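You operate a simulated robot arm through the tools that you are given. There is no shell and no other tool.

The job below is to be done with a simulated two-armed robot. You get a single attempt, and the scene is never put back.

## Task
Shut cover three, tighten its knob, unlock, and prove the stop button.
Fine: pin out, switch on, start, let it run a moment, then stop it.

It is judged by the outcome, as a careful person would: the job done as asked, and still so three seconds after it is handed in. It fails if anything else is knocked over, pushed out of place, dropped, spilled or broken. A push-on lid holds only when it is set on centred and level and pressed home; a screw cap is set on level and turned clockwise until tight.

## Robot
Two 6-joint arms with two-finger grippers on one trunk that stands fixed in place. Base frame: the origin is at the foot of the trunk, x ahead of it, y to its left, z up. Lengths are in m, angles in degrees, forces in N, time in s.
The left shoulder is at [0.03, 0.178, 1.263], the right one opposite. With the tool pointing down near the work surface each hand reaches from about 0.6 to 0.66 m from the base axis, measured 20 degrees to its own side. Payload 2.54 kg a hand.
Tool frame (each hand has its own): the origin (TCP) lies between the finger pads and is the grasp point; the fingertips stand 0.03 m ahead of it; z points along the fingers, y is the line along which they close. The gripper opens to 0.116 m. The gripper's body begins 0.095 m behind the TCP.
Orientation is that of the tool frame in the base frame, as [roll, pitch, yaw] about the fixed x, y, z axes, in that order (R = Rz(yaw) Ry(pitch) Rx(roll)). With the fingers straight down and closing along the base's y, the tool's x points along the base's -x, its y along +y and its z along -z.

## Interface
- The arms move only by the tool arm_command. It takes "left_commands", "right_commands" or both (then of equal length, played together; a hand with none holds still); each is a list of rows, each an object (a shift or turn left out is 0, a gripper value left out holds the last) with "xyz": the shift along the tool's x, y, z in units of 25 mm (1.0 is 25 mm), a list of three; "rotation": the turn, a rotation vector about the tool's x, y, z in units of 6 degrees (1.0 is 6 degrees), a list of three. In form: [{"xyz": [x, y, z], "rotation": [ax, ay, az]}, ...]. A call has 1 to 20 rows; each row shifts and turns the commanded pose from where the row before left it, along the tool's axes as they then stand. "left_gripper" and "right_gripper" are, for a hand that has rows, the closure, from 0 (fully open) to 1 (shut), set as the call begins (left out, the last holds). A call with a number of a shift or a turn outside -1 to 1 is refused whole. A row lasts 0.2 s, in which the tool goes at most 0.05 m and 8.6 degrees; a call with a longer step from one row to the next is refused whole, and so is a gripper value outside its range. Where a pose cannot be reached the arm comes as near as it can. A force on the tool above 60 N (or 10 N above the force at the start of the call, whichever is more), or a blocked arm, ends the call early, and 0.2 s more pass. The fingers move at their own pace (about 0.153 m/s each) and stop on an object; they squeeze with about 26 N. The grip force told is the motor's: it shows also when the fingers shut on nothing. Time passes only in rows, and 0.2 s behind the last, so rows that do not move let the fingers close. The reply holds the time, the measured pose of the TCP, the force on the tool along the base axes, the opening and the grip force, in the units named above and with some noise, with the torque about the TCP (base axes, N m) and any sound that the robot's microphone picked up.
- Cameras (640 x 400 px; columns grow to the right, rows downward): "scene" is now at [0.0567, -0.016, 1.9764]; the picture's right is [-0.12, -0.99, 0.00], its down [-0.77, 0.09, -0.63] and it looks along [0.63, -0.07, -0.77] (base axes); focal length 325 px, centre (320, 200). "left" rides on the left gripper at [0.069, 0.015, -0.122] in its tool frame; the picture's right is [-0.22, 0.98, 0.00], its down [-0.83, -0.18, -0.53] and it looks along [-0.52, -0.12, 0.85] (tool axes); focal length 251 px, centre (320, 200). "right" rides on the right gripper at [0.069, -0.015, -0.122] in its tool frame; the picture's right is [0.21, 0.98, 0.00], its down [-0.83, 0.18, -0.53] and it looks along [-0.52, 0.11, 0.85] (tool axes); focal length 251 px, centre (320, 200). There is no depth. A picture from a camera that has moved, and an enlarged one, comes with that camera's place and axes in the base frame and with its lens. The place of the scene camera against the robot may be out by one fixed shift of up to 0.018 m in any direction.
- snapshot(camera): a new picture of that camera. It takes no simulated time.
- lift_body(by): slides the trunk up (or, below 0, down) by that many m; the arms and the scene camera ride with it, the base frame stays. It gives what a move gives, with no picture.
- head_to(pan, tilt): turns the head with the scene camera to pan (to the left, within 143 degrees either way) and tilt (down, from -29 to 69), counted from straight ahead of the robot. It gives what a move gives.
- zoom(camera, box): a new picture of the part [left, top, right, bottom] of that camera's present view, enlarged. It takes no simulated time.
- finish_job(): hands the job in; it is judged then, once.

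Places have to be worked out from the pictures, the camera data and where the tool is seen. Open the grippers and draw the arms clear of the work before you hand the job in, unless the task says otherwise.

The tools are called after "Call:" by a JSON object that holds its "name" and its "arguments". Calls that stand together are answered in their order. arm_command: Moves the arms, as the interface text tells. Its arguments: {"type":"object","properties":{"left_commands":{"type":"array","items":{"type":"object","properties":{"xyz":{"type":"array","items":{"type":"number"}},"rotation":{"type":"array","items":{"type":"number"}}}}},"left_gripper":{"type":"number"},"right_commands":{"type":"array","items":{"type":"object","properties":{"xyz":{"type":"array","items":{"type":"number"}},"rotation":{"type":"array","items":{"type":"number"}}}}},"right_gripper":{"type":"number"}},"required":[]} The other tools are called the same way: lift_body (by) slides the trunk up or down; head_to (pan, tilt) turns the head that bears the scene camera; snapshot (camera) takes a picture; zoom (camera, box) takes an enlarged picture of a part of a camera's view; finish_job () hands the job in.

At the start:

```text
time_s: 0.0
left_tcp_pos: [0.5463, 0.1853, 1.5566]
left_tcp_rot: [-179.9, 0.0, -180.0]
left_force: [-0.6, 0.0, -0.3]
left_wrist_torque: [-0.03, -0.03, -0.02]
left_gripper_width: 0.1162
left_gripper_force: 0.0
right_tcp_pos: [0.5549, -0.1943, 1.4993]
right_tcp_rot: [180.0, -0.1, 180.0]
right_force: [-0.9, 1.0, 0.1]
right_wrist_torque: [0.03, 0.0, 0.01]
right_gripper_width: 0.1161
right_gripper_force: 0.0
trunk travel left (down, up): [-0.475, 0.065]
head pan, tilt: [-6.7, 50.8]
```

scene: 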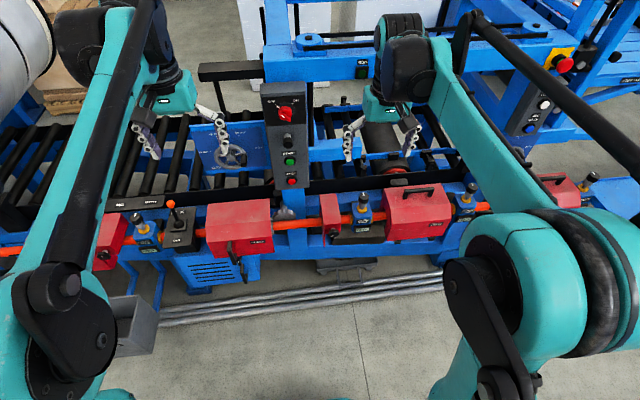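
right: 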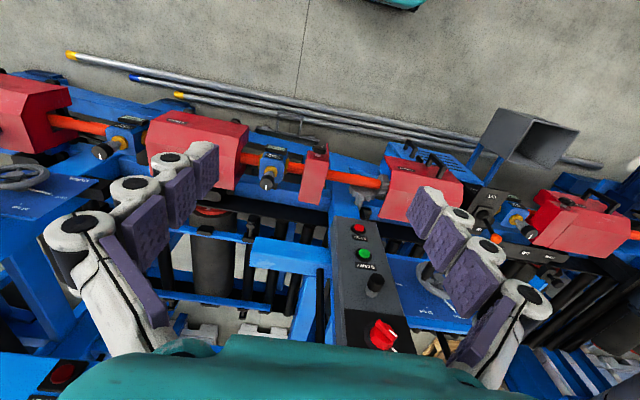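
left: 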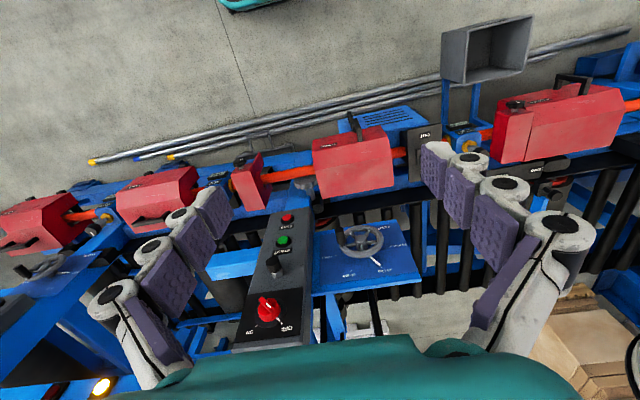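

I'll look closely at the scene first, to find the labels, covers, knobs and the control panel.

Call:
{"name": "zoom", "arguments": {"camera": "scene", "box": [80, 160, 280, 300]}}

Call:
{"name": "zoom", "arguments": {"camera": "scene", "box": [240, 70, 360, 200]}}

Call:
{"name": "zoom", "arguments": {"camera": "scene", "box": [300, 160, 600, 270]}}

Call:
{"name": "zoom", "arguments": {"camera": "left", "box": [220, 90, 480, 280]}}

Call:
{"name": "zoom", "arguments": {"camera": "right", "box": [320, 120, 640, 320]}}

Call:
{"name": "zoom", "arguments": {"camera": "right", "box": [0, 60, 340, 260]}}

```text
2.86 times, centred on (180, 230) of scene
camera zoom: at [0.0567, -0.016, 1.9764], right [-0.12, -0.99, 0.0], down [-0.77, 0.09, -0.63], along [0.63, -0.07, -0.77], focal length 929 px, centre (720, 114)
```

zoom: 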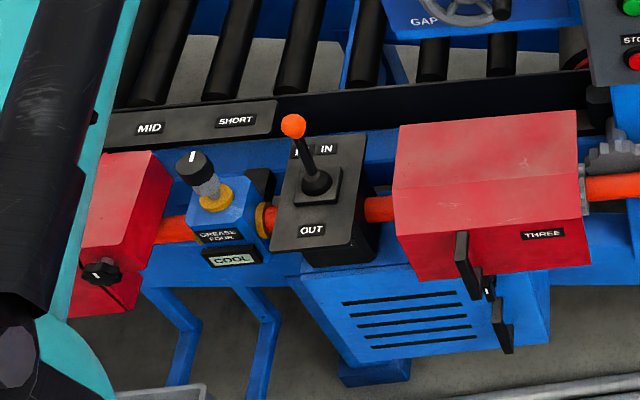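

```text
3.08 times, centred on (300, 135) of scene
camera zoom: at [0.0567, -0.016, 1.9764], right [-0.12, -0.99, 0.0], down [-0.77, 0.09, -0.63], along [0.63, -0.07, -0.77], focal length 1000 px, centre (382, 400)
```

zoom: 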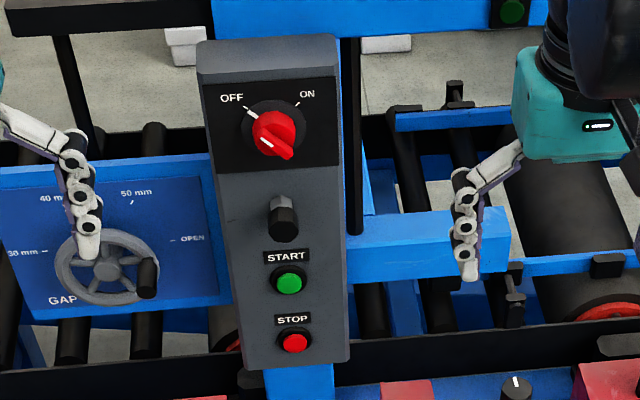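

```text
2.13 times, centred on (450, 215) of scene
camera zoom: at [0.0567, -0.016, 1.9764], right [-0.12, -0.99, 0.0], down [-0.77, 0.09, -0.63], along [0.63, -0.07, -0.77], focal length 694 px, centre (43, 168)
```

zoom: 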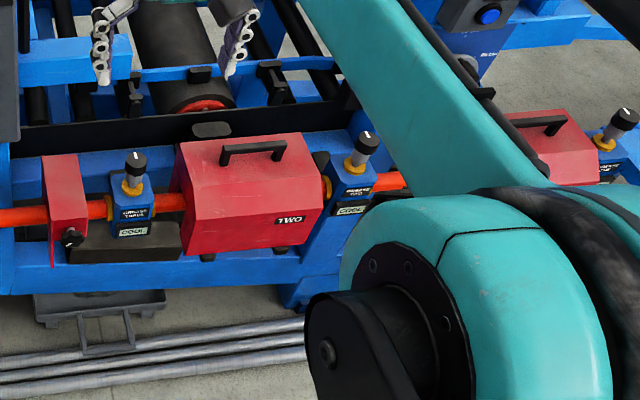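

```text
2.11 times, centred on (350, 185) of left
camera zoom: at [0.4771, 0.2022, 1.6782], right [0.22, 0.98, 0.0], down [0.82, -0.18, 0.54], along [0.52, -0.12, -0.84], focal length 529 px, centre (257, 232)
```

zoom: 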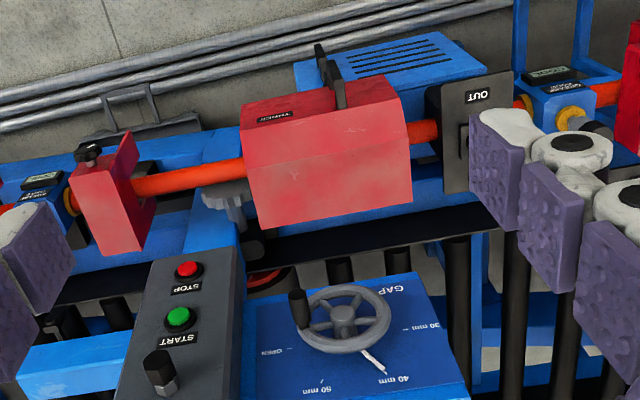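

```text
2.00 times, centred on (480, 220) of right
camera zoom: at [0.4865, -0.2095, 1.6235], right [-0.21, 0.98, 0.0], down [0.83, 0.18, 0.53], along [0.52, 0.11, -0.85], focal length 503 px, centre (0, 160)
```

zoom: 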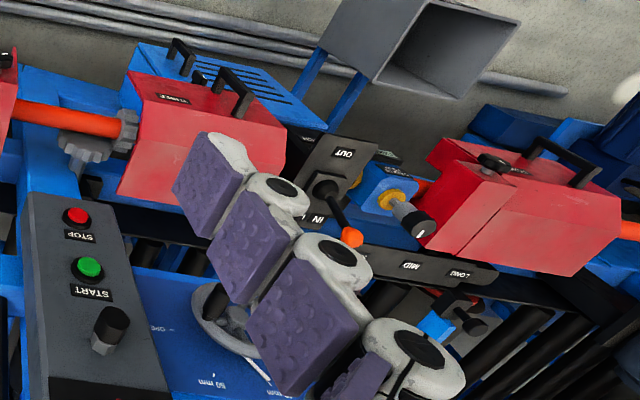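

```text
1.88 times, centred on (170, 160) of right
camera zoom: at [0.4865, -0.2095, 1.6235], right [-0.21, 0.98, 0.0], down [0.83, 0.18, 0.53], along [0.52, 0.11, -0.85], focal length 473 px, centre (602, 275)
```

zoom: 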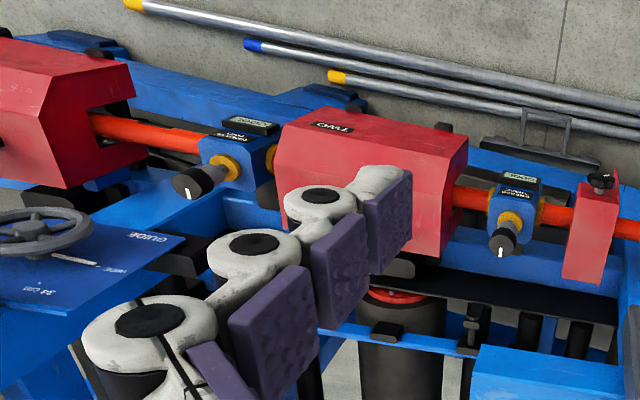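

The pictures suggest a row of sliding red covers along an orange shaft, an IN/OUT lever, and a vertical panel at about x=0.90. I'll enlarge cover three, the lever and the knob to understand their mechanism before moving.

Call:
{"name": "zoom", "arguments": {"camera": "scene", "box": [190, 180, 290, 290]}}

Call:
{"name": "zoom", "arguments": {"camera": "scene", "box": [280, 170, 400, 260]}}

Call:
{"name": "zoom", "arguments": {"camera": "left", "box": [220, 100, 420, 220]}}

Call:
{"name": "zoom", "arguments": {"camera": "left", "box": [400, 60, 640, 220]}}

Call:
{"name": "zoom", "arguments": {"camera": "right", "box": [230, 120, 390, 220]}}

Call:
{"name": "zoom", "arguments": {"camera": "right", "box": [380, 120, 640, 280]}}

Call:
{"name": "zoom", "arguments": {"camera": "scene", "box": [80, 190, 200, 290]}}

```text
3.64 times, centred on (240, 235) of scene
camera zoom: at [0.0567, -0.016, 1.9764], right [-0.12, -0.99, 0.0], down [-0.77, 0.09, -0.63], along [0.63, -0.07, -0.77], focal length 1182 px, centre (611, 73)
```

zoom: 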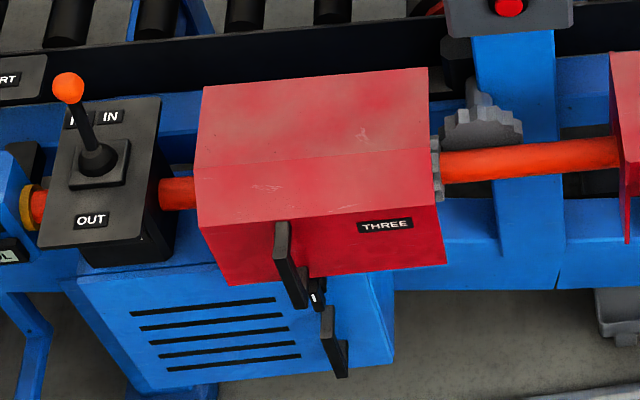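

```text
4.44 times, centred on (340, 215) of scene
camera zoom: at [0.0567, -0.016, 1.9764], right [-0.12, -0.99, 0.0], down [-0.77, 0.09, -0.63], along [0.63, -0.07, -0.77], focal length 1445 px, centre (231, 133)
```

zoom: 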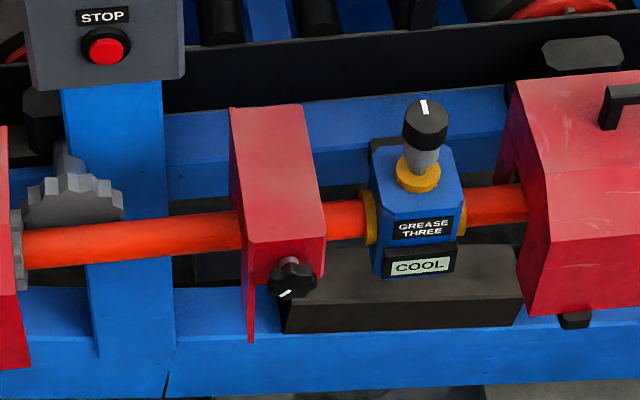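

```text
3.20 times, centred on (320, 160) of left
camera zoom: at [0.4771, 0.2022, 1.6782], right [0.22, 0.98, 0.0], down [0.82, -0.18, 0.54], along [0.52, -0.12, -0.84], focal length 805 px, centre (320, 328)
```

zoom: 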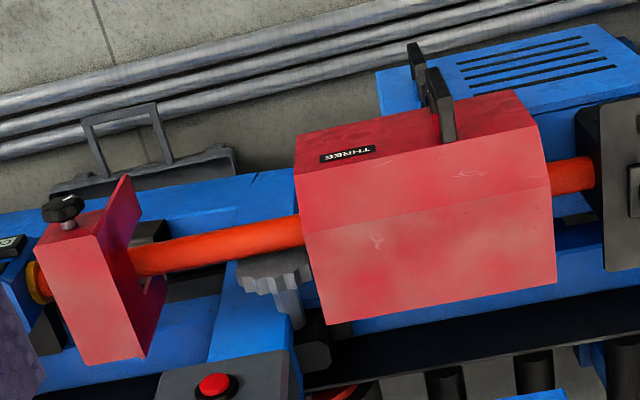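

```text
2.50 times, centred on (520, 140) of left
camera zoom: at [0.4771, 0.2022, 1.6782], right [0.22, 0.98, 0.0], down [0.82, -0.18, 0.54], along [0.52, -0.12, -0.84], focal length 629 px, centre (-180, 350)
```

zoom: 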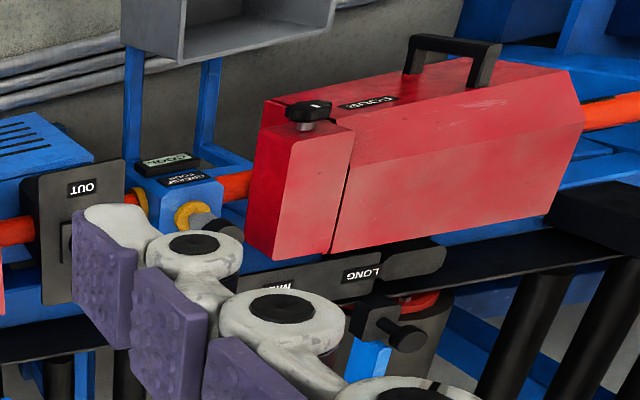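

```text
4.00 times, centred on (310, 170) of right
camera zoom: at [0.4865, -0.2095, 1.6235], right [-0.21, 0.98, 0.0], down [0.83, 0.18, 0.53], along [0.52, 0.11, -0.85], focal length 1006 px, centre (360, 320)
```

zoom: 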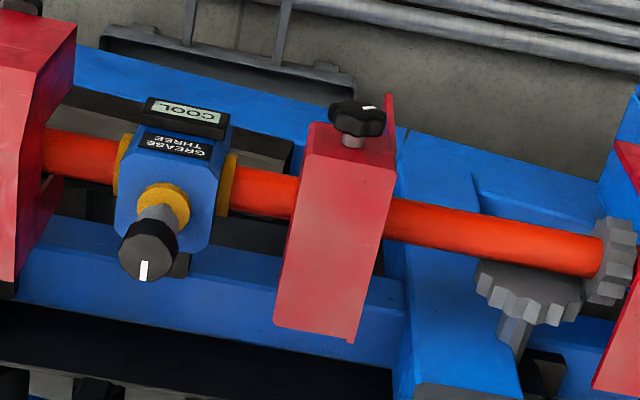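

```text
2.46 times, centred on (510, 200) of right
camera zoom: at [0.4865, -0.2095, 1.6235], right [-0.21, 0.98, 0.0], down [0.83, 0.18, 0.53], along [0.52, 0.11, -0.85], focal length 619 px, centre (-148, 200)
```

zoom: 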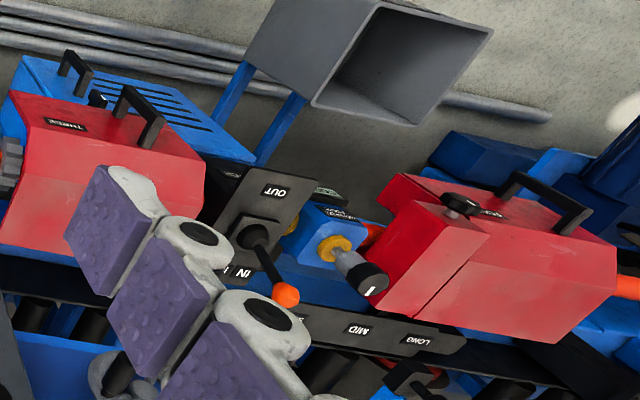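

```text
4.00 times, centred on (140, 240) of scene
camera zoom: at [0.0567, -0.016, 1.9764], right [-0.12, -0.99, 0.0], down [-0.77, 0.09, -0.63], along [0.63, -0.07, -0.77], focal length 1300 px, centre (1040, 40)
```

zoom: 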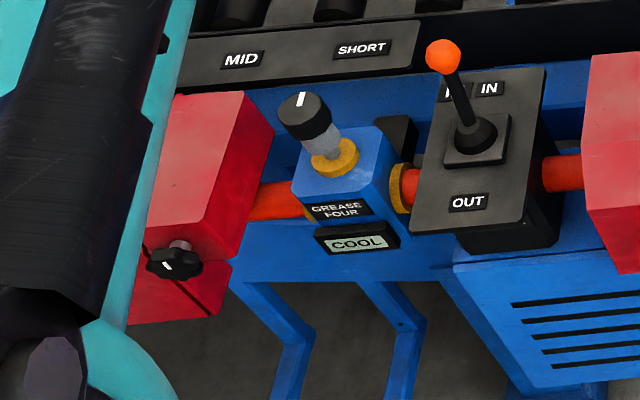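

Cover three slides along the shaft, towards -y, to meet the bracket carrying the black knob at about y=-0.12. The lever goes IN to OUT and the panel faces me. I'll lower the trunk, which brings the hands and cameras closer for better location.

Call:
{"name": "lift_body", "arguments": {"by": -0.2}}

```text
time_s: 2.2
left_tcp_pos: [0.5474, 0.186, 1.3557]
left_tcp_rot: [179.9, 0.0, -180.0]
left_force: [0.6, -0.3, -0.5]
left_wrist_torque: [-0.01, 0.0, -0.02]
left_gripper_width: 0.1162
left_gripper_force: 0.1
right_tcp_pos: [0.5549, -0.1934, 1.2999]
right_tcp_rot: [-179.9, 0.0, -179.9]
right_force: [0.6, -0.1, -0.1]
right_wrist_torque: [0.0, -0.02, -0.01]
right_gripper_width: 0.1159
right_gripper_force: 0.0
trunk travel left (down, up): [-0.275, 0.265]
head pan, tilt: [-6.7, 50.8]
```

Trunk lowered without contact. I take fresh pictures from all three cameras.

Call:
{"name": "snapshot", "arguments": {"camera": "scene"}}

Call:
{"name": "snapshot", "arguments": {"camera": "left"}}

Call:
{"name": "snapshot", "arguments": {"camera": "right"}}

```text
taken
camera scene: at [0.0565, -0.016, 1.7766], right [-0.12, -0.99, 0.0], down [-0.77, 0.09, -0.63], along [0.63, -0.07, -0.77], focal length 325 px, centre (320, 200)
```

scene: 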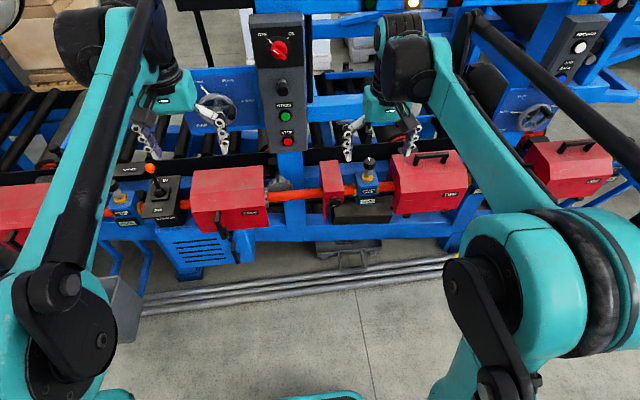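

```text
taken
camera left: at [0.4769, 0.2022, 1.4784], right [0.22, 0.98, 0.0], down [0.82, -0.18, 0.54], along [0.52, -0.12, -0.84], focal length 251 px, centre (320, 200)
```

left: 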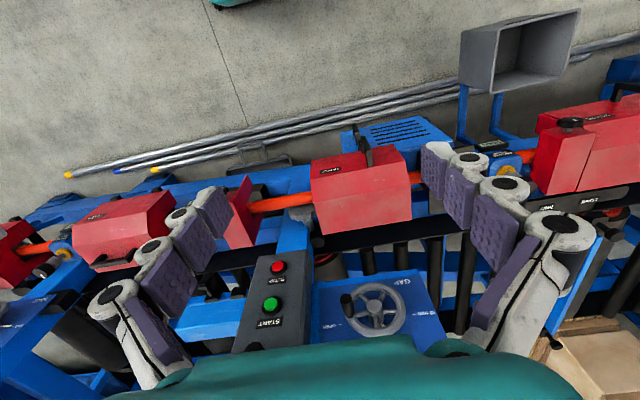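

```text
taken
camera right: at [0.4864, -0.2095, 1.4237], right [-0.21, 0.98, 0.0], down [0.83, 0.18, 0.53], along [0.52, 0.11, -0.85], focal length 251 px, centre (320, 200)
```

right: 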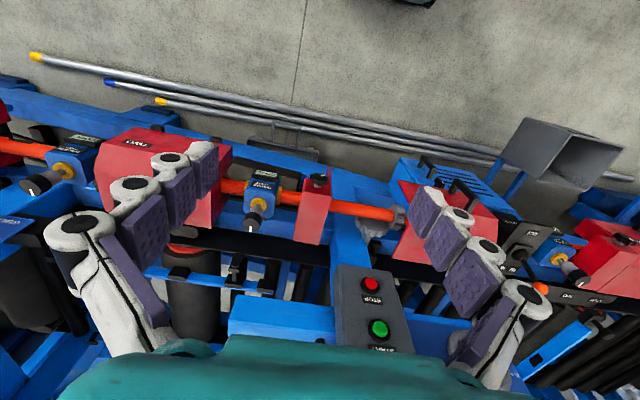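

Same cameras at a second height give me a usable baseline, so I enlarge the key areas again for triangulation.

Call:
{"name": "zoom", "arguments": {"camera": "scene", "box": [130, 150, 290, 270]}}

Call:
{"name": "zoom", "arguments": {"camera": "scene", "box": [240, 0, 400, 110]}}

Call:
{"name": "zoom", "arguments": {"camera": "scene", "box": [250, 110, 410, 240]}}

Call:
{"name": "zoom", "arguments": {"camera": "right", "box": [220, 130, 420, 260]}}

Call:
{"name": "zoom", "arguments": {"camera": "left", "box": [220, 120, 440, 260]}}

Call:
{"name": "zoom", "arguments": {"camera": "right", "box": [380, 130, 640, 310]}}

```text
3.33 times, centred on (210, 210) of scene
camera zoom: at [0.0565, -0.016, 1.7766], right [-0.12, -0.99, 0.0], down [-0.77, 0.09, -0.63], along [0.63, -0.07, -0.77], focal length 1084 px, centre (687, 167)
```

zoom: 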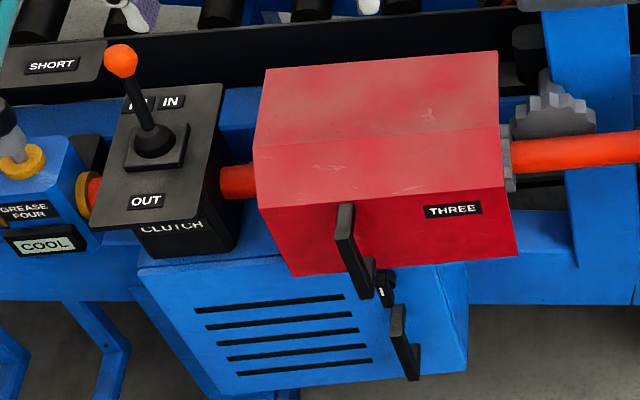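

```text
3.64 times, centred on (320, 55) of scene
camera zoom: at [0.0565, -0.016, 1.7766], right [-0.12, -0.99, 0.0], down [-0.77, 0.09, -0.63], along [0.63, -0.07, -0.77], focal length 1182 px, centre (320, 727)
```

zoom: 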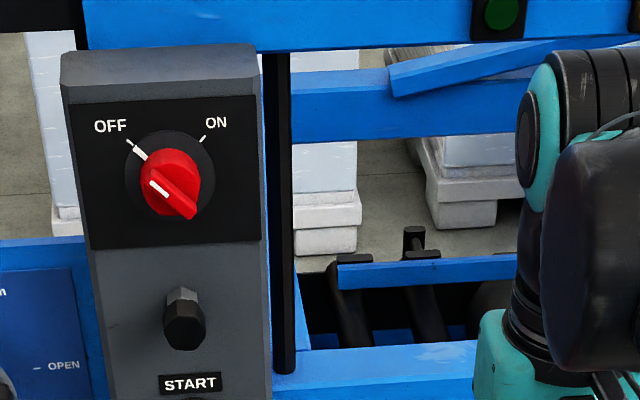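

```text
3.08 times, centred on (330, 175) of scene
camera zoom: at [0.0565, -0.016, 1.7766], right [-0.12, -0.99, 0.0], down [-0.77, 0.09, -0.63], along [0.63, -0.07, -0.77], focal length 1000 px, centre (289, 277)
```

zoom: 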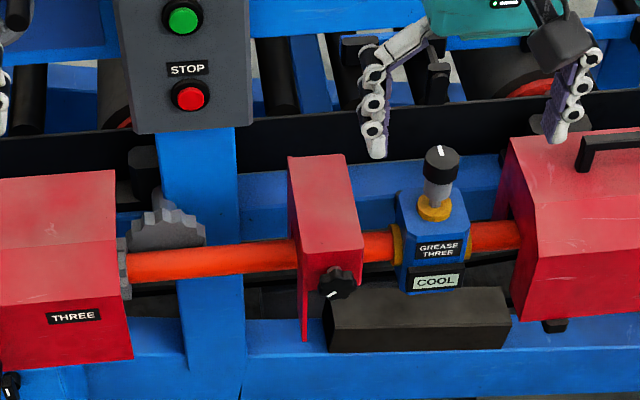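

```text
3.08 times, centred on (320, 195) of right
camera zoom: at [0.4864, -0.2095, 1.4237], right [-0.21, 0.98, 0.0], down [0.83, 0.18, 0.53], along [0.52, 0.11, -0.85], focal length 774 px, centre (320, 215)
```

zoom: 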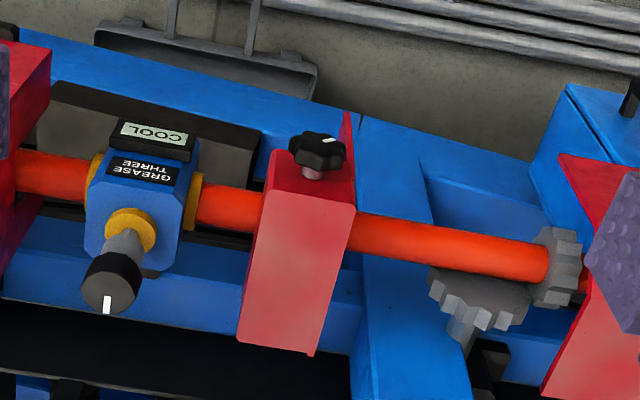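

```text
2.86 times, centred on (330, 190) of left
camera zoom: at [0.4769, 0.2022, 1.4784], right [0.22, 0.98, 0.0], down [0.82, -0.18, 0.54], along [0.52, -0.12, -0.84], focal length 718 px, centre (291, 229)
```

zoom: 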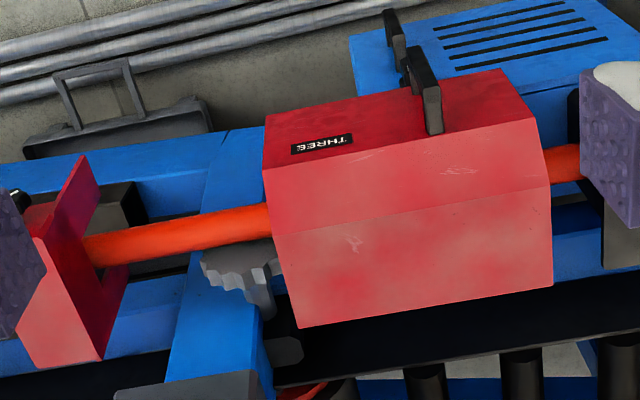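

```text
2.22 times, centred on (510, 220) of right
camera zoom: at [0.4864, -0.2095, 1.4237], right [-0.21, 0.98, 0.0], down [0.83, 0.18, 0.53], along [0.52, 0.11, -0.85], focal length 559 px, centre (-102, 156)
```

zoom: 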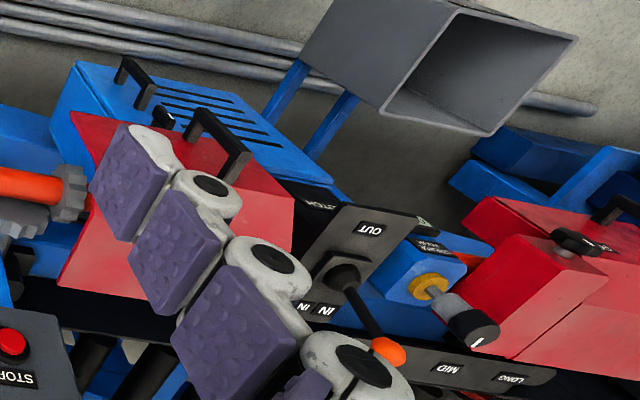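

The lever's box reads "CLUTCH", so the lever may not be the pin; there's also an unlabelled plunger-like black knob on the panel under the switch. I'll zoom in tightly on these labels before deciding.

Call:
{"name": "zoom", "arguments": {"camera": "scene", "box": [140, 155, 200, 215]}}

Call:
{"name": "zoom", "arguments": {"camera": "right", "box": [490, 220, 570, 300]}}

Call:
{"name": "zoom", "arguments": {"camera": "scene", "box": [255, 70, 315, 110]}}

Call:
{"name": "zoom", "arguments": {"camera": "scene", "box": [205, 205, 265, 275]}}

Call:
{"name": "zoom", "arguments": {"camera": "right", "box": [390, 140, 510, 220]}}

Call:
{"name": "zoom", "arguments": {"camera": "scene", "box": [430, 0, 640, 130]}}

```text
6.67 times, centred on (170, 185) of scene
camera zoom: at [0.0565, -0.016, 1.7766], right [-0.12, -0.99, 0.0], down [-0.77, 0.09, -0.63], along [0.63, -0.07, -0.77], focal length 2167 px, centre (1320, 300)
```

zoom: 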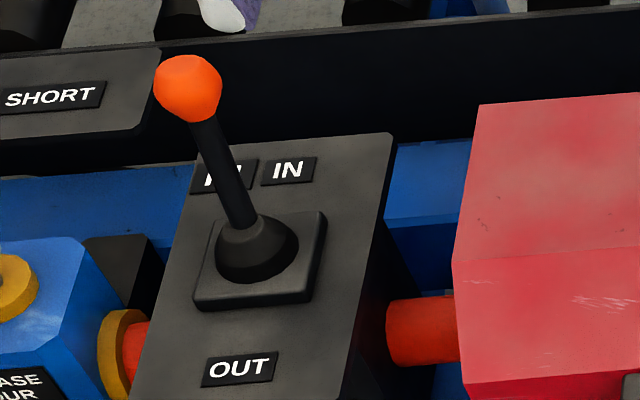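

```text
5.00 times, centred on (530, 260) of right
camera zoom: at [0.4864, -0.2095, 1.4237], right [-0.21, 0.98, 0.0], down [0.83, 0.18, 0.53], along [0.52, 0.11, -0.85], focal length 1257 px, centre (-730, -100)
```

zoom: 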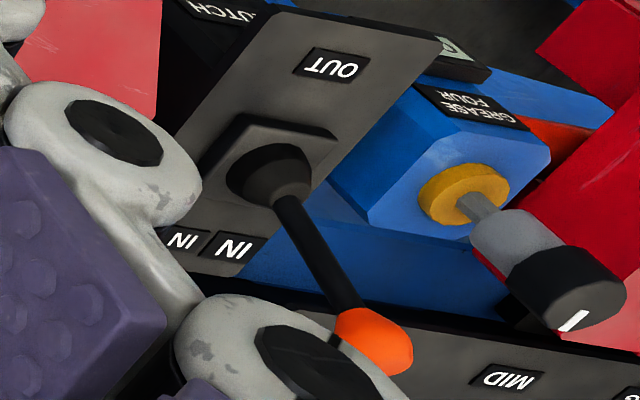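

```text
10.00 times, centred on (285, 90) of scene
camera zoom: at [0.0565, -0.016, 1.7766], right [-0.12, -0.99, 0.0], down [-0.77, 0.09, -0.63], along [0.63, -0.07, -0.77], focal length 3251 px, centre (670, 1300)
```

zoom: 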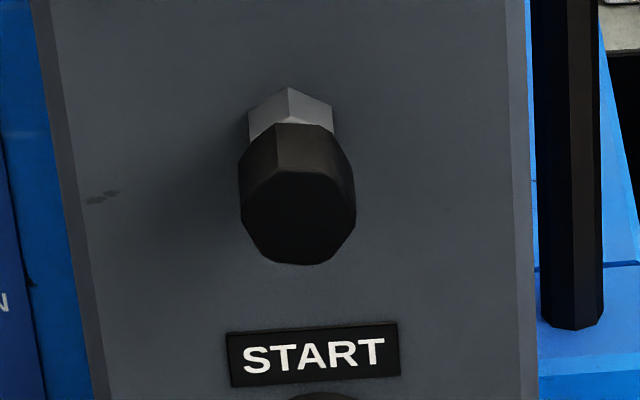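

```text
5.71 times, centred on (235, 240) of scene
camera zoom: at [0.0565, -0.016, 1.7766], right [-0.12, -0.99, 0.0], down [-0.77, 0.09, -0.63], along [0.63, -0.07, -0.77], focal length 1858 px, centre (806, -29)
```

zoom: 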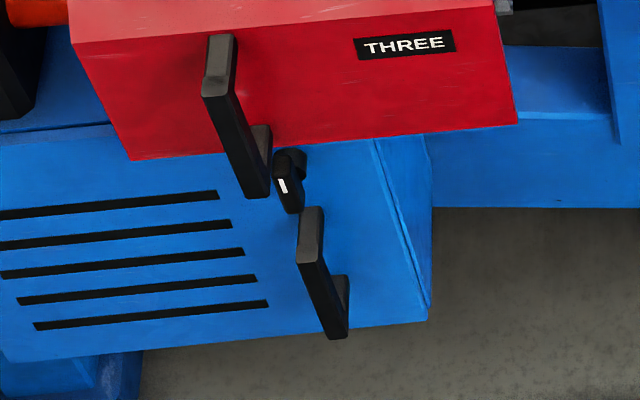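

```text
5.00 times, centred on (450, 180) of right
camera zoom: at [0.4864, -0.2095, 1.4237], right [-0.21, 0.98, 0.0], down [0.83, 0.18, 0.53], along [0.52, 0.11, -0.85], focal length 1257 px, centre (-330, 300)
```

zoom: 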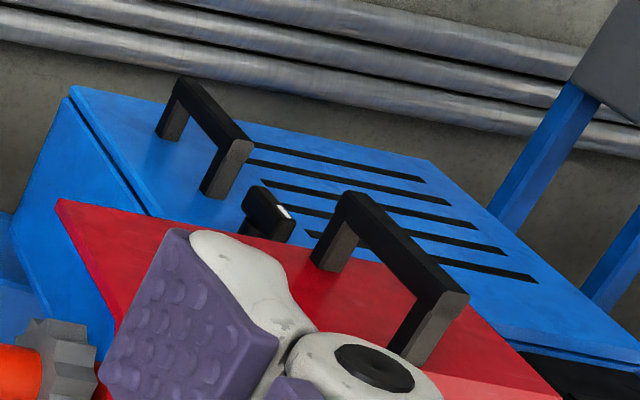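

```text
3.05 times, centred on (535, 65) of scene
camera zoom: at [0.0565, -0.016, 1.7766], right [-0.12, -0.99, 0.0], down [-0.77, 0.09, -0.63], along [0.63, -0.07, -0.77], focal length 991 px, centre (-335, 611)
```

zoom: 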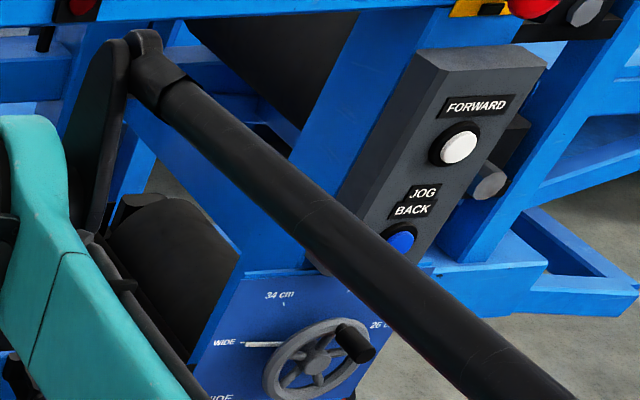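

The plunger under the switch looks like the lock pin, and the clutch lever isn't mentioned, so I leave it alone. The panel, the cover handle and the knob all face me, so I'll turn the left hand to point forward (+x).

Call:
{"name": "arm_command", "arguments": {"left_commands": [{"rotation": [0, -1, 0]}, {"rotation": [0, -1, 0]}, {"rotation": [0, -1, 0]}, {"rotation": [0, -1, 0]}, {"rotation": [0, -1, 0]}, {"rotation": [0, -1, 0]}, {"rotation": [0, -1, 0]}, {"rotation": [0, -1, 0]}, {"rotation": [0, -1, 0]}, {"rotation": [0, -1, 0]}, {"rotation": [0, -1, 0]}, {"rotation": [0, -1, 0]}, {"rotation": [0, -1, 0]}, {"rotation": [0, -1, 0]}, {"rotation": [0, -1, 0]}]}}

```text
time_s: 5.4
left_tcp_pos: [0.5478, 0.1843, 1.3558]
left_tcp_rot: [179.5, 87.9, 179.1]
left_force: [0.0, -0.2, -0.1]
left_wrist_torque: [0.0, 0.0, -0.02]
left_gripper_width: 0.116
left_gripper_force: 0.2
right_tcp_pos: [0.5556, -0.195, 1.3004]
right_tcp_rot: [-179.9, -0.1, -180.0]
right_force: [-0.8, -0.6, -0.5]
right_wrist_torque: [-0.02, 0.0, 0.01]
right_gripper_width: 0.1159
right_gripper_force: 0.1
trunk travel left (down, up): [-0.275, 0.265]
head pan, tilt: [-6.7, 50.8]
```

The left hand now points forward and stayed in place. I do the same with the right hand and look from both wrist cameras.

Call:
{"name": "arm_command", "arguments": {"right_commands": [{"rotation": [0, -1, 0]}, {"rotation": [0, -1, 0]}, {"rotation": [0, -1, 0]}, {"rotation": [0, -1, 0]}, {"rotation": [0, -1, 0]}, {"rotation": [0, -1, 0]}, {"rotation": [0, -1, 0]}, {"rotation": [0, -1, 0]}, {"rotation": [0, -1, 0]}, {"rotation": [0, -1, 0]}, {"rotation": [0, -1, 0]}, {"rotation": [0, -1, 0]}, {"rotation": [0, -1, 0]}, {"rotation": [0, -1, 0]}, {"rotation": [0, -1, 0]}]}}

Call:
{"name": "snapshot", "arguments": {"camera": "left"}}

Call:
{"name": "snapshot", "arguments": {"camera": "right"}}

Call:
{"name": "snapshot", "arguments": {"camera": "scene"}}

```text
time_s: 8.6
left_tcp_pos: [0.549, 0.1832, 1.3563]
left_tcp_rot: [-179.1, 87.8, -179.6]
left_force: [0.2, -1.0, -0.3]
left_wrist_torque: [-0.01, 0.04, 0.04]
left_gripper_width: 0.1161
left_gripper_force: 0.0
right_tcp_pos: [0.5557, -0.1943, 1.3002]
right_tcp_rot: [-178.5, 88.0, -178.4]
right_force: [0.0, 0.5, 0.2]
right_wrist_torque: [0.0, 0.01, -0.01]
right_gripper_width: 0.116
right_gripper_force: 0.1
trunk travel left (down, up): [-0.275, 0.265]
head pan, tilt: [-6.7, 50.8]
```

```text
taken
camera left: at [0.4233, 0.2016, 1.292], right [0.01, 0.98, 0.21], down [-0.5, -0.18, 0.85], along [0.86, -0.12, 0.49], focal length 251 px, centre (320, 200)
```

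left: 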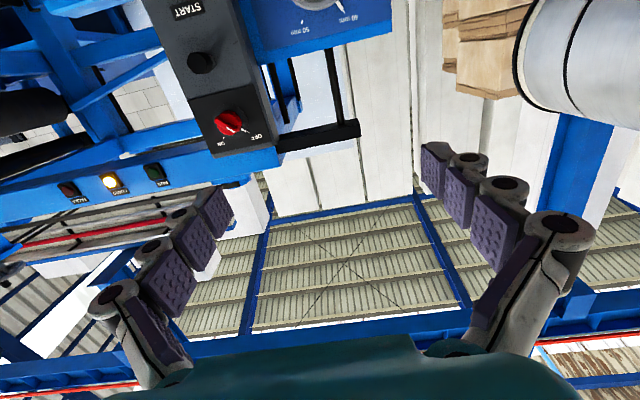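

```text
taken
camera right: at [0.432, -0.2095, 1.2362], right [-0.01, 0.98, -0.22], down [-0.51, 0.18, 0.84], along [0.86, 0.12, 0.49], focal length 251 px, centre (320, 200)
```

right: 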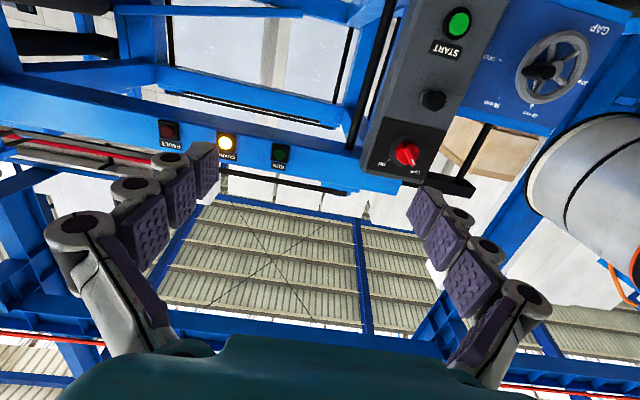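

```text
taken
camera scene: at [0.0571, -0.016, 1.7764], right [-0.12, -0.99, 0.0], down [-0.77, 0.09, -0.63], along [0.63, -0.07, -0.78], focal length 325 px, centre (320, 200)
```

scene: 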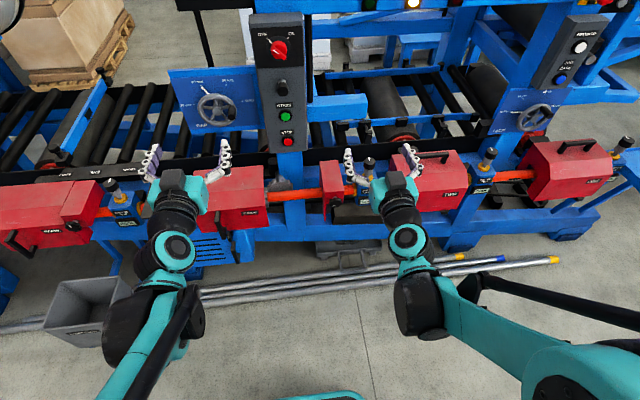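

A status light bar shows GUARD lit amber (cover open), which will be useful feedback. The wrist cameras look upward in this pose, so I'll roll both hands half a turn to put the cameras on top, looking down at the work.

Call:
{"name": "arm_command", "arguments": {"left_commands": [{"rotation": [0, 0, -1]}, {"rotation": [0, 0, -1]}, {"rotation": [0, 0, -1]}, {"rotation": [0, 0, -1]}, {"rotation": [0, 0, -1]}, {"rotation": [0, 0, -1]}, {"rotation": [0, 0, -1]}, {"rotation": [0, 0, -1]}, {"rotation": [0, 0, -1]}, {"rotation": [0, 0, -1]}, {"rotation": [0, 0, -1]}, {"rotation": [0, 0, -1]}, {"rotation": [0, 0, -1]}, {"rotation": [0, 0, -1]}, {"rotation": [0, 0, -1]}], "right_commands": [{"rotation": [0, 0, -1]}, {"rotation": [0, 0, -1]}, {"rotation": [0, 0, -1]}, {"rotation": [0, 0, -1]}, {"rotation": [0, 0, -1]}, {"rotation": [0, 0, -1]}, {"rotation": [0, 0, -1]}, {"rotation": [0, 0, -1]}, {"rotation": [0, 0, -1]}, {"rotation": [0, 0, -1]}, {"rotation": [0, 0, -1]}, {"rotation": [0, 0, -1]}, {"rotation": [0, 0, -1]}, {"rotation": [0, 0, -1]}, {"rotation": [0, 0, -1]}]}}

Call:
{"name": "arm_command", "arguments": {"left_commands": [{"rotation": [0, 0, -1]}, {"rotation": [0, 0, -1]}, {"rotation": [0, 0, -1]}, {"rotation": [0, 0, -1]}, {"rotation": [0, 0, -1]}, {"rotation": [0, 0, -1]}, {"rotation": [0, 0, -1]}, {"rotation": [0, 0, -1]}, {"rotation": [0, 0, -1]}, {"rotation": [0, 0, -1]}, {"rotation": [0, 0, -1]}, {"rotation": [0, 0, -1]}, {"rotation": [0, 0, -1]}, {"rotation": [0, 0, -1]}, {"rotation": [0, 0, -1]}], "right_commands": [{"rotation": [0, 0, -1]}, {"rotation": [0, 0, -1]}, {"rotation": [0, 0, -1]}, {"rotation": [0, 0, -1]}, {"rotation": [0, 0, -1]}, {"rotation": [0, 0, -1]}, {"rotation": [0, 0, -1]}, {"rotation": [0, 0, -1]}, {"rotation": [0, 0, -1]}, {"rotation": [0, 0, -1]}, {"rotation": [0, 0, -1]}, {"rotation": [0, 0, -1]}, {"rotation": [0, 0, -1]}, {"rotation": [0, 0, -1]}, {"rotation": [0, 0, -1]}]}}

Call:
{"name": "snapshot", "arguments": {"camera": "left"}}

Call:
{"name": "snapshot", "arguments": {"camera": "right"}}

```text
time_s: 11.8
left_tcp_pos: [0.5467, 0.1852, 1.3574]
left_tcp_rot: [-90.5, 2.8, -90.4]
left_force: [0.2, 0.7, 1.7]
left_wrist_torque: [0.0, -0.02, 0.01]
left_gripper_width: 0.1158
left_gripper_force: 0.0
left hand out of reach, approached as far as the arm can: row 1
right_tcp_pos: [0.5563, -0.1939, 1.2986]
right_tcp_rot: [-90.5, -0.1, -90.0]
right_force: [0.0, -0.5, -0.1]
right_wrist_torque: [-0.04, -0.01, 0.01]
right_gripper_width: 0.1161
right_gripper_force: 0.0
trunk travel left (down, up): [-0.275, 0.265]
head pan, tilt: [-6.7, 50.8]
```

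```text
time_s: 15.0
left_tcp_pos: [0.5471, 0.1867, 1.3569]
left_tcp_rot: [-103.2, -87.2, -77.2]
left_force: [-0.9, 0.2, 0.5]
left_wrist_torque: [-0.01, 0.02, 0.03]
left_gripper_width: 0.116
left_gripper_force: 0.1
right_tcp_pos: [0.5554, -0.1837, 1.2994]
right_tcp_rot: [-85.7, -85.9, -94.5]
right_force: [0.1, 0.2, -0.1]
right_wrist_torque: [0.04, 0.01, -0.01]
right_gripper_width: 0.1158
right_gripper_force: 0.0
right hand out of reach, approached as far as the arm can: row 2, 5, 13
trunk travel left (down, up): [-0.275, 0.265]
head pan, tilt: [-6.7, 50.8]
```

```text
taken
camera left: at [0.4248, 0.1692, 1.426], right [-0.01, -0.97, -0.26], down [-0.54, 0.22, -0.81], along [0.84, 0.13, -0.52], focal length 251 px, centre (320, 200)
```

left: 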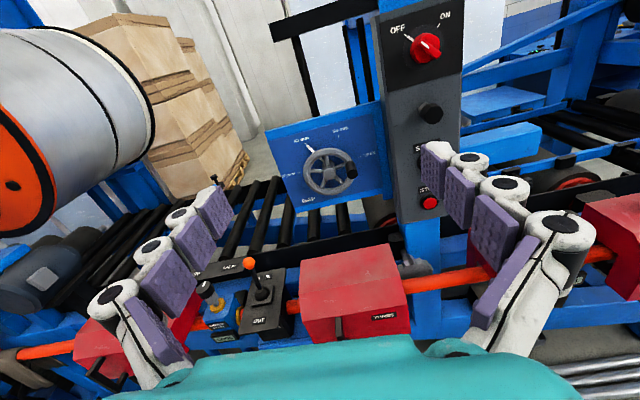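

```text
taken
camera right: at [0.434, -0.1725, 1.3705], right [-0.01, -0.99, 0.14], down [-0.53, -0.12, -0.84], along [0.85, -0.08, -0.52], focal length 251 px, centre (320, 200)
```

right: 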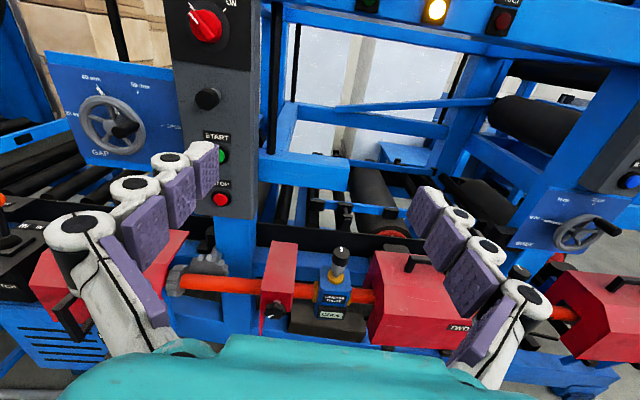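

Both cameras now look down over the work and the covers are clear. I lower the trunk a further 0.2 m to bring the hands to the cover height.

Call:
{"name": "lift_body", "arguments": {"by": -0.15}}

Call:
{"name": "snapshot", "arguments": {"camera": "left"}}

Call:
{"name": "snapshot", "arguments": {"camera": "right"}}

Call:
{"name": "snapshot", "arguments": {"camera": "scene"}}

```text
time_s: 16.7
left_tcp_pos: [0.5461, 0.185, 1.2063]
left_tcp_rot: [-102.6, -87.0, -77.8]
left_force: [-0.5, 0.3, -0.2]
left_wrist_torque: [-0.04, 0.04, 0.0]
left_gripper_width: 0.1161
left_gripper_force: 0.1
right_tcp_pos: [0.5562, -0.1832, 1.151]
right_tcp_rot: [-85.8, -85.7, -94.4]
right_force: [0.0, -0.7, 0.3]
right_wrist_torque: [0.01, -0.02, -0.01]
right_gripper_width: 0.1161
right_gripper_force: 0.1
trunk travel left (down, up): [-0.125, 0.415]
head pan, tilt: [-6.7, 50.8]
```

```text
taken
camera left: at [0.4248, 0.169, 1.2762], right [-0.01, -0.96, -0.26], down [-0.54, 0.23, -0.81], along [0.84, 0.13, -0.52], focal length 251 px, centre (320, 200)
```

left: 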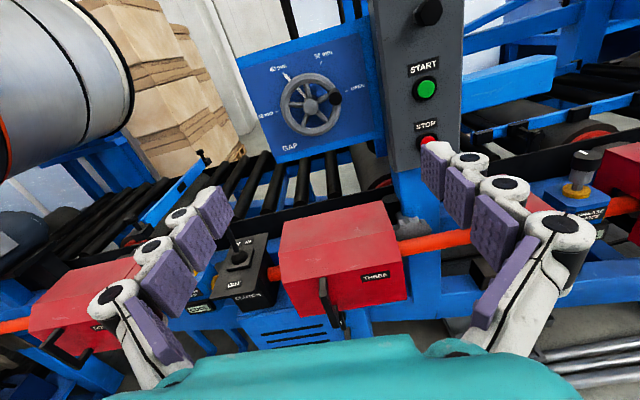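

```text
taken
camera right: at [0.434, -0.1726, 1.2207], right [-0.01, -0.99, 0.14], down [-0.53, -0.11, -0.84], along [0.85, -0.08, -0.52], focal length 251 px, centre (320, 200)
```

right: 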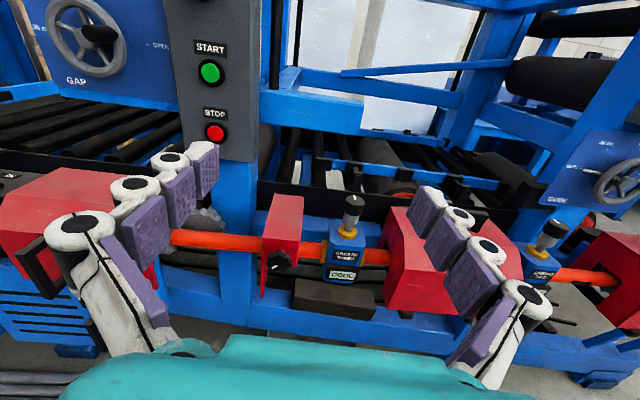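

```text
taken
camera scene: at [0.0564, -0.016, 1.6266], right [-0.12, -0.99, 0.0], down [-0.77, 0.09, -0.63], along [0.63, -0.07, -0.77], focal length 325 px, centre (320, 200)
```

scene: 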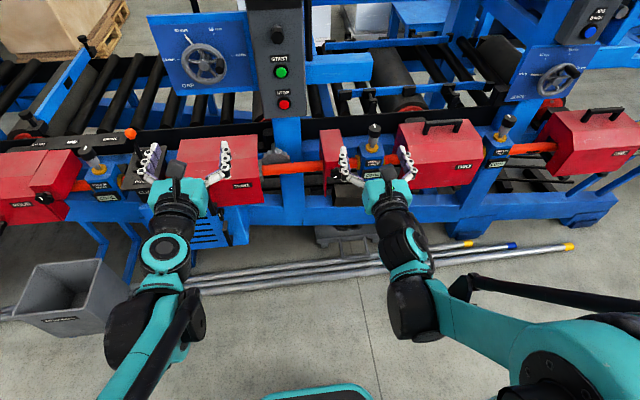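

Clear views now. I enlarge the knob, cover handle and panel details from the wrist cameras to fix their positions.

Call:
{"name": "zoom", "arguments": {"camera": "right", "box": [140, 170, 300, 300]}}

Call:
{"name": "zoom", "arguments": {"camera": "left", "box": [260, 190, 440, 340]}}

Call:
{"name": "zoom", "arguments": {"camera": "scene", "box": [180, 110, 360, 250]}}

```text
3.08 times, centred on (220, 235) of right
camera zoom: at [0.434, -0.1726, 1.2207], right [-0.01, -0.99, 0.14], down [-0.53, -0.11, -0.84], along [0.85, -0.08, -0.52], focal length 774 px, centre (628, 92)
```

zoom: 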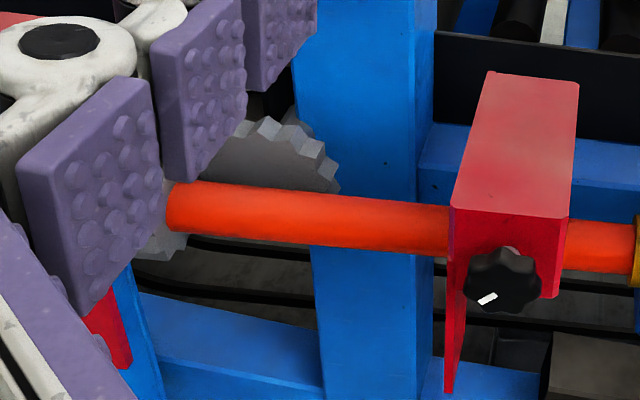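

```text
2.67 times, centred on (350, 265) of left
camera zoom: at [0.4248, 0.169, 1.2762], right [-0.01, -0.96, -0.26], down [-0.54, 0.23, -0.81], along [0.84, 0.13, -0.52], focal length 670 px, centre (240, 27)
```

zoom: 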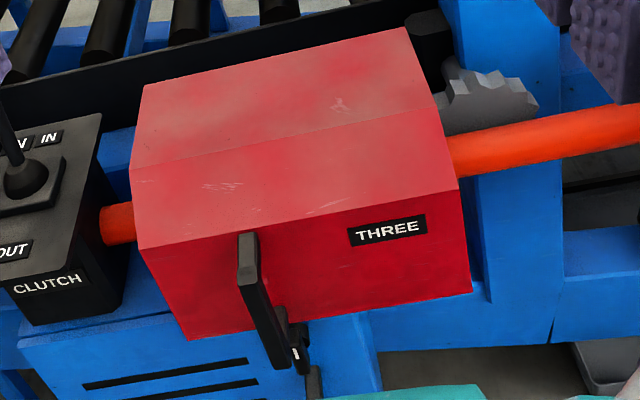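

```text
2.86 times, centred on (270, 180) of scene
camera zoom: at [0.0564, -0.016, 1.6266], right [-0.12, -0.99, 0.0], down [-0.77, 0.09, -0.63], along [0.63, -0.07, -0.77], focal length 929 px, centre (463, 257)
```

zoom: 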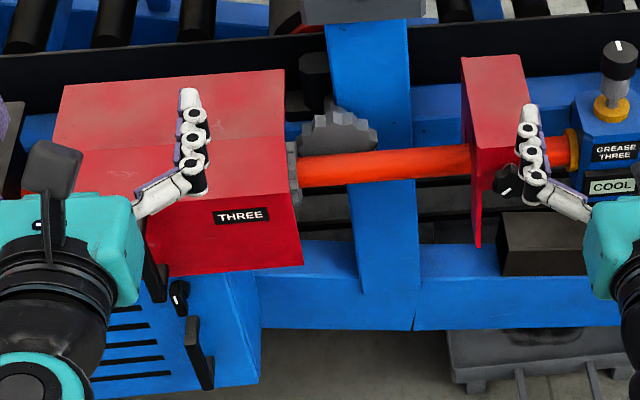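

My estimates: cover three's handle bar is at about (0.75, 0.27, 0.80), the cover's right edge at y≈0.11, the bracket's left edge at y≈-0.11, and the knob at (0.79, -0.145, 0.84). I level the left hand's roll and move it down in front of the handle, staying back in x.

Call:
{"name": "arm_command", "arguments": {"left_commands": [{"rotation": [0, 0, -0.48]}, {"xyz": [-1, -0.35, 0]}, {"xyz": [-1, -0.35, 0]}, {"xyz": [-1, -0.35, 0]}, {"xyz": [-1, -0.35, 0]}, {"xyz": [-1, -0.35, 0]}, {"xyz": [-1, -0.35, 0]}, {"xyz": [-1, -0.35, 0]}, {"xyz": [-1, -0.35, 0]}, {"xyz": [-1, -0.35, 0]}, {"xyz": [-1, -0.35, 0]}]}}

Call:
{"name": "snapshot", "arguments": {"camera": "left"}}

Call:
{"name": "snapshot", "arguments": {"camera": "scene"}}

```text
time_s: 19.1
left_tcp_pos: [0.5895, 0.284, 1.0729]
left_tcp_rot: [177.1, -89.2, 2.4]
left_force: [0.5, -1.1, -0.1]
left_wrist_torque: [-0.01, -0.04, 0.01]
left_gripper_width: 0.1157
left_gripper_force: 0.1
left hand out of reach, approached as far as the arm can: row 6, 7, 8, 9, 10, 11
right_tcp_pos: [0.5562, -0.1834, 1.1496]
right_tcp_rot: [-86.3, -85.7, -94.2]
right_force: [-0.1, 0.1, -0.1]
right_wrist_torque: [-0.02, 0.02, -0.04]
right_gripper_width: 0.1161
right_gripper_force: 0.1
trunk travel left (down, up): [-0.125, 0.415]
head pan, tilt: [-6.7, 50.8]
```

```text
taken
camera left: at [0.4675, 0.2718, 1.1437], right [-0.01, -0.98, -0.21], down [-0.54, 0.18, -0.82], along [0.84, 0.11, -0.53], focal length 251 px, centre (320, 200)
```

left: 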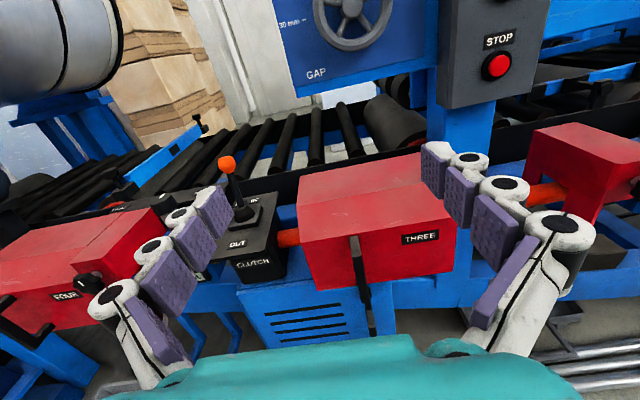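

```text
taken
camera scene: at [0.0572, -0.0154, 1.6264], right [-0.12, -0.99, 0.0], down [-0.77, 0.09, -0.63], along [0.63, -0.07, -0.78], focal length 325 px, centre (320, 200)
```

scene: 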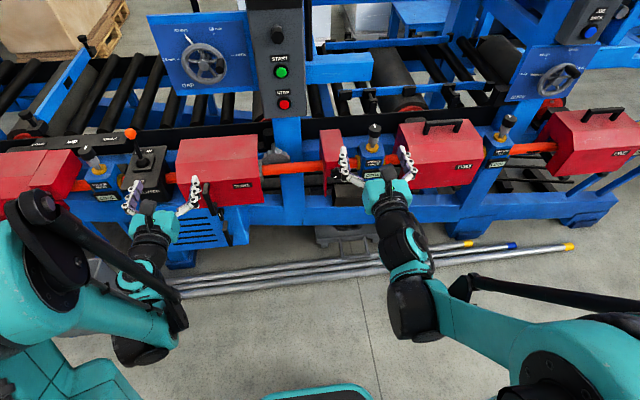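

The left arm is folded too close in, so the lower target needs the trunk lower. I lower the trunk most of its remaining travel.

Call:
{"name": "lift_body", "arguments": {"by": -0.12}}

Call:
{"name": "arm_command", "arguments": {"left_commands": [{"xyz": [0, 0, 1]}, {"xyz": [0, 0, 1]}]}}

Call:
{"name": "snapshot", "arguments": {"camera": "left"}}

Call:
{"name": "snapshot", "arguments": {"camera": "scene"}}

```text
time_s: 20.6
left_tcp_pos: [0.5868, 0.2843, 0.9529]
left_tcp_rot: [178.6, -89.3, 1.1]
left_force: [-0.1, -0.4, 0.4]
left_wrist_torque: [-0.01, 0.07, -0.02]
left_gripper_width: 0.1158
left_gripper_force: 0.1
right_tcp_pos: [0.5553, -0.1846, 1.0301]
right_tcp_rot: [-85.9, -85.7, -94.5]
right_force: [0.8, 0.8, 0.9]
right_wrist_torque: [-0.02, -0.01, -0.03]
right_gripper_width: 0.1159
right_gripper_force: 0.1
trunk travel left (down, up): [-0.005, 0.535]
head pan, tilt: [-6.7, 50.8]
```

```text
time_s: 21.2
left_tcp_pos: [0.6396, 0.2814, 0.9525]
left_tcp_rot: [178.3, -89.2, 1.4]
left_force: [-0.5, -0.9, 0.1]
left_wrist_torque: [-0.03, -0.01, 0.02]
left_gripper_width: 0.1158
left_gripper_force: 0.2
right_tcp_pos: [0.557, -0.1839, 1.0292]
right_tcp_rot: [-86.1, -85.8, -94.2]
right_force: [0.9, 0.5, 0.0]
right_wrist_torque: [0.0, -0.01, -0.01]
right_gripper_width: 0.116
right_gripper_force: 0.1
trunk travel left (down, up): [-0.005, 0.535]
head pan, tilt: [-6.7, 50.8]
```

```text
taken
camera left: at [0.5179, 0.2692, 1.0231], right [-0.01, -0.98, -0.21], down [-0.54, 0.18, -0.82], along [0.84, 0.11, -0.53], focal length 251 px, centre (320, 200)
```

left: 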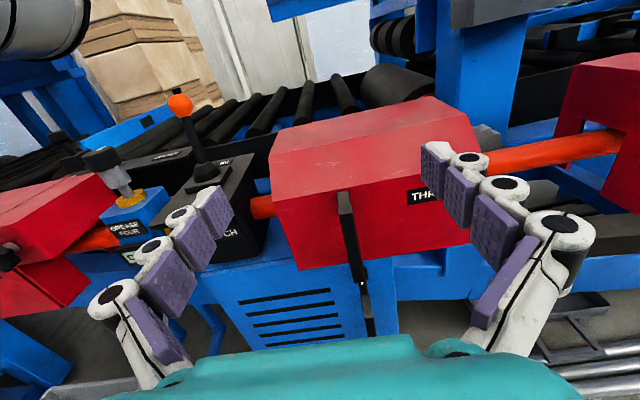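

```text
taken
camera scene: at [0.057, -0.016, 1.5064], right [-0.12, -0.99, 0.0], down [-0.77, 0.09, -0.63], along [0.63, -0.07, -0.78], focal length 325 px, centre (320, 200)
```

scene: 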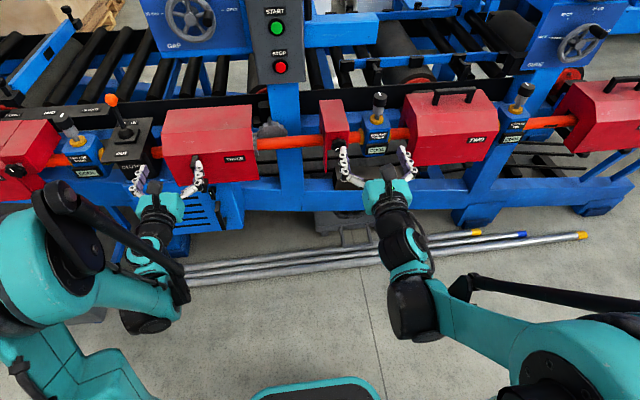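

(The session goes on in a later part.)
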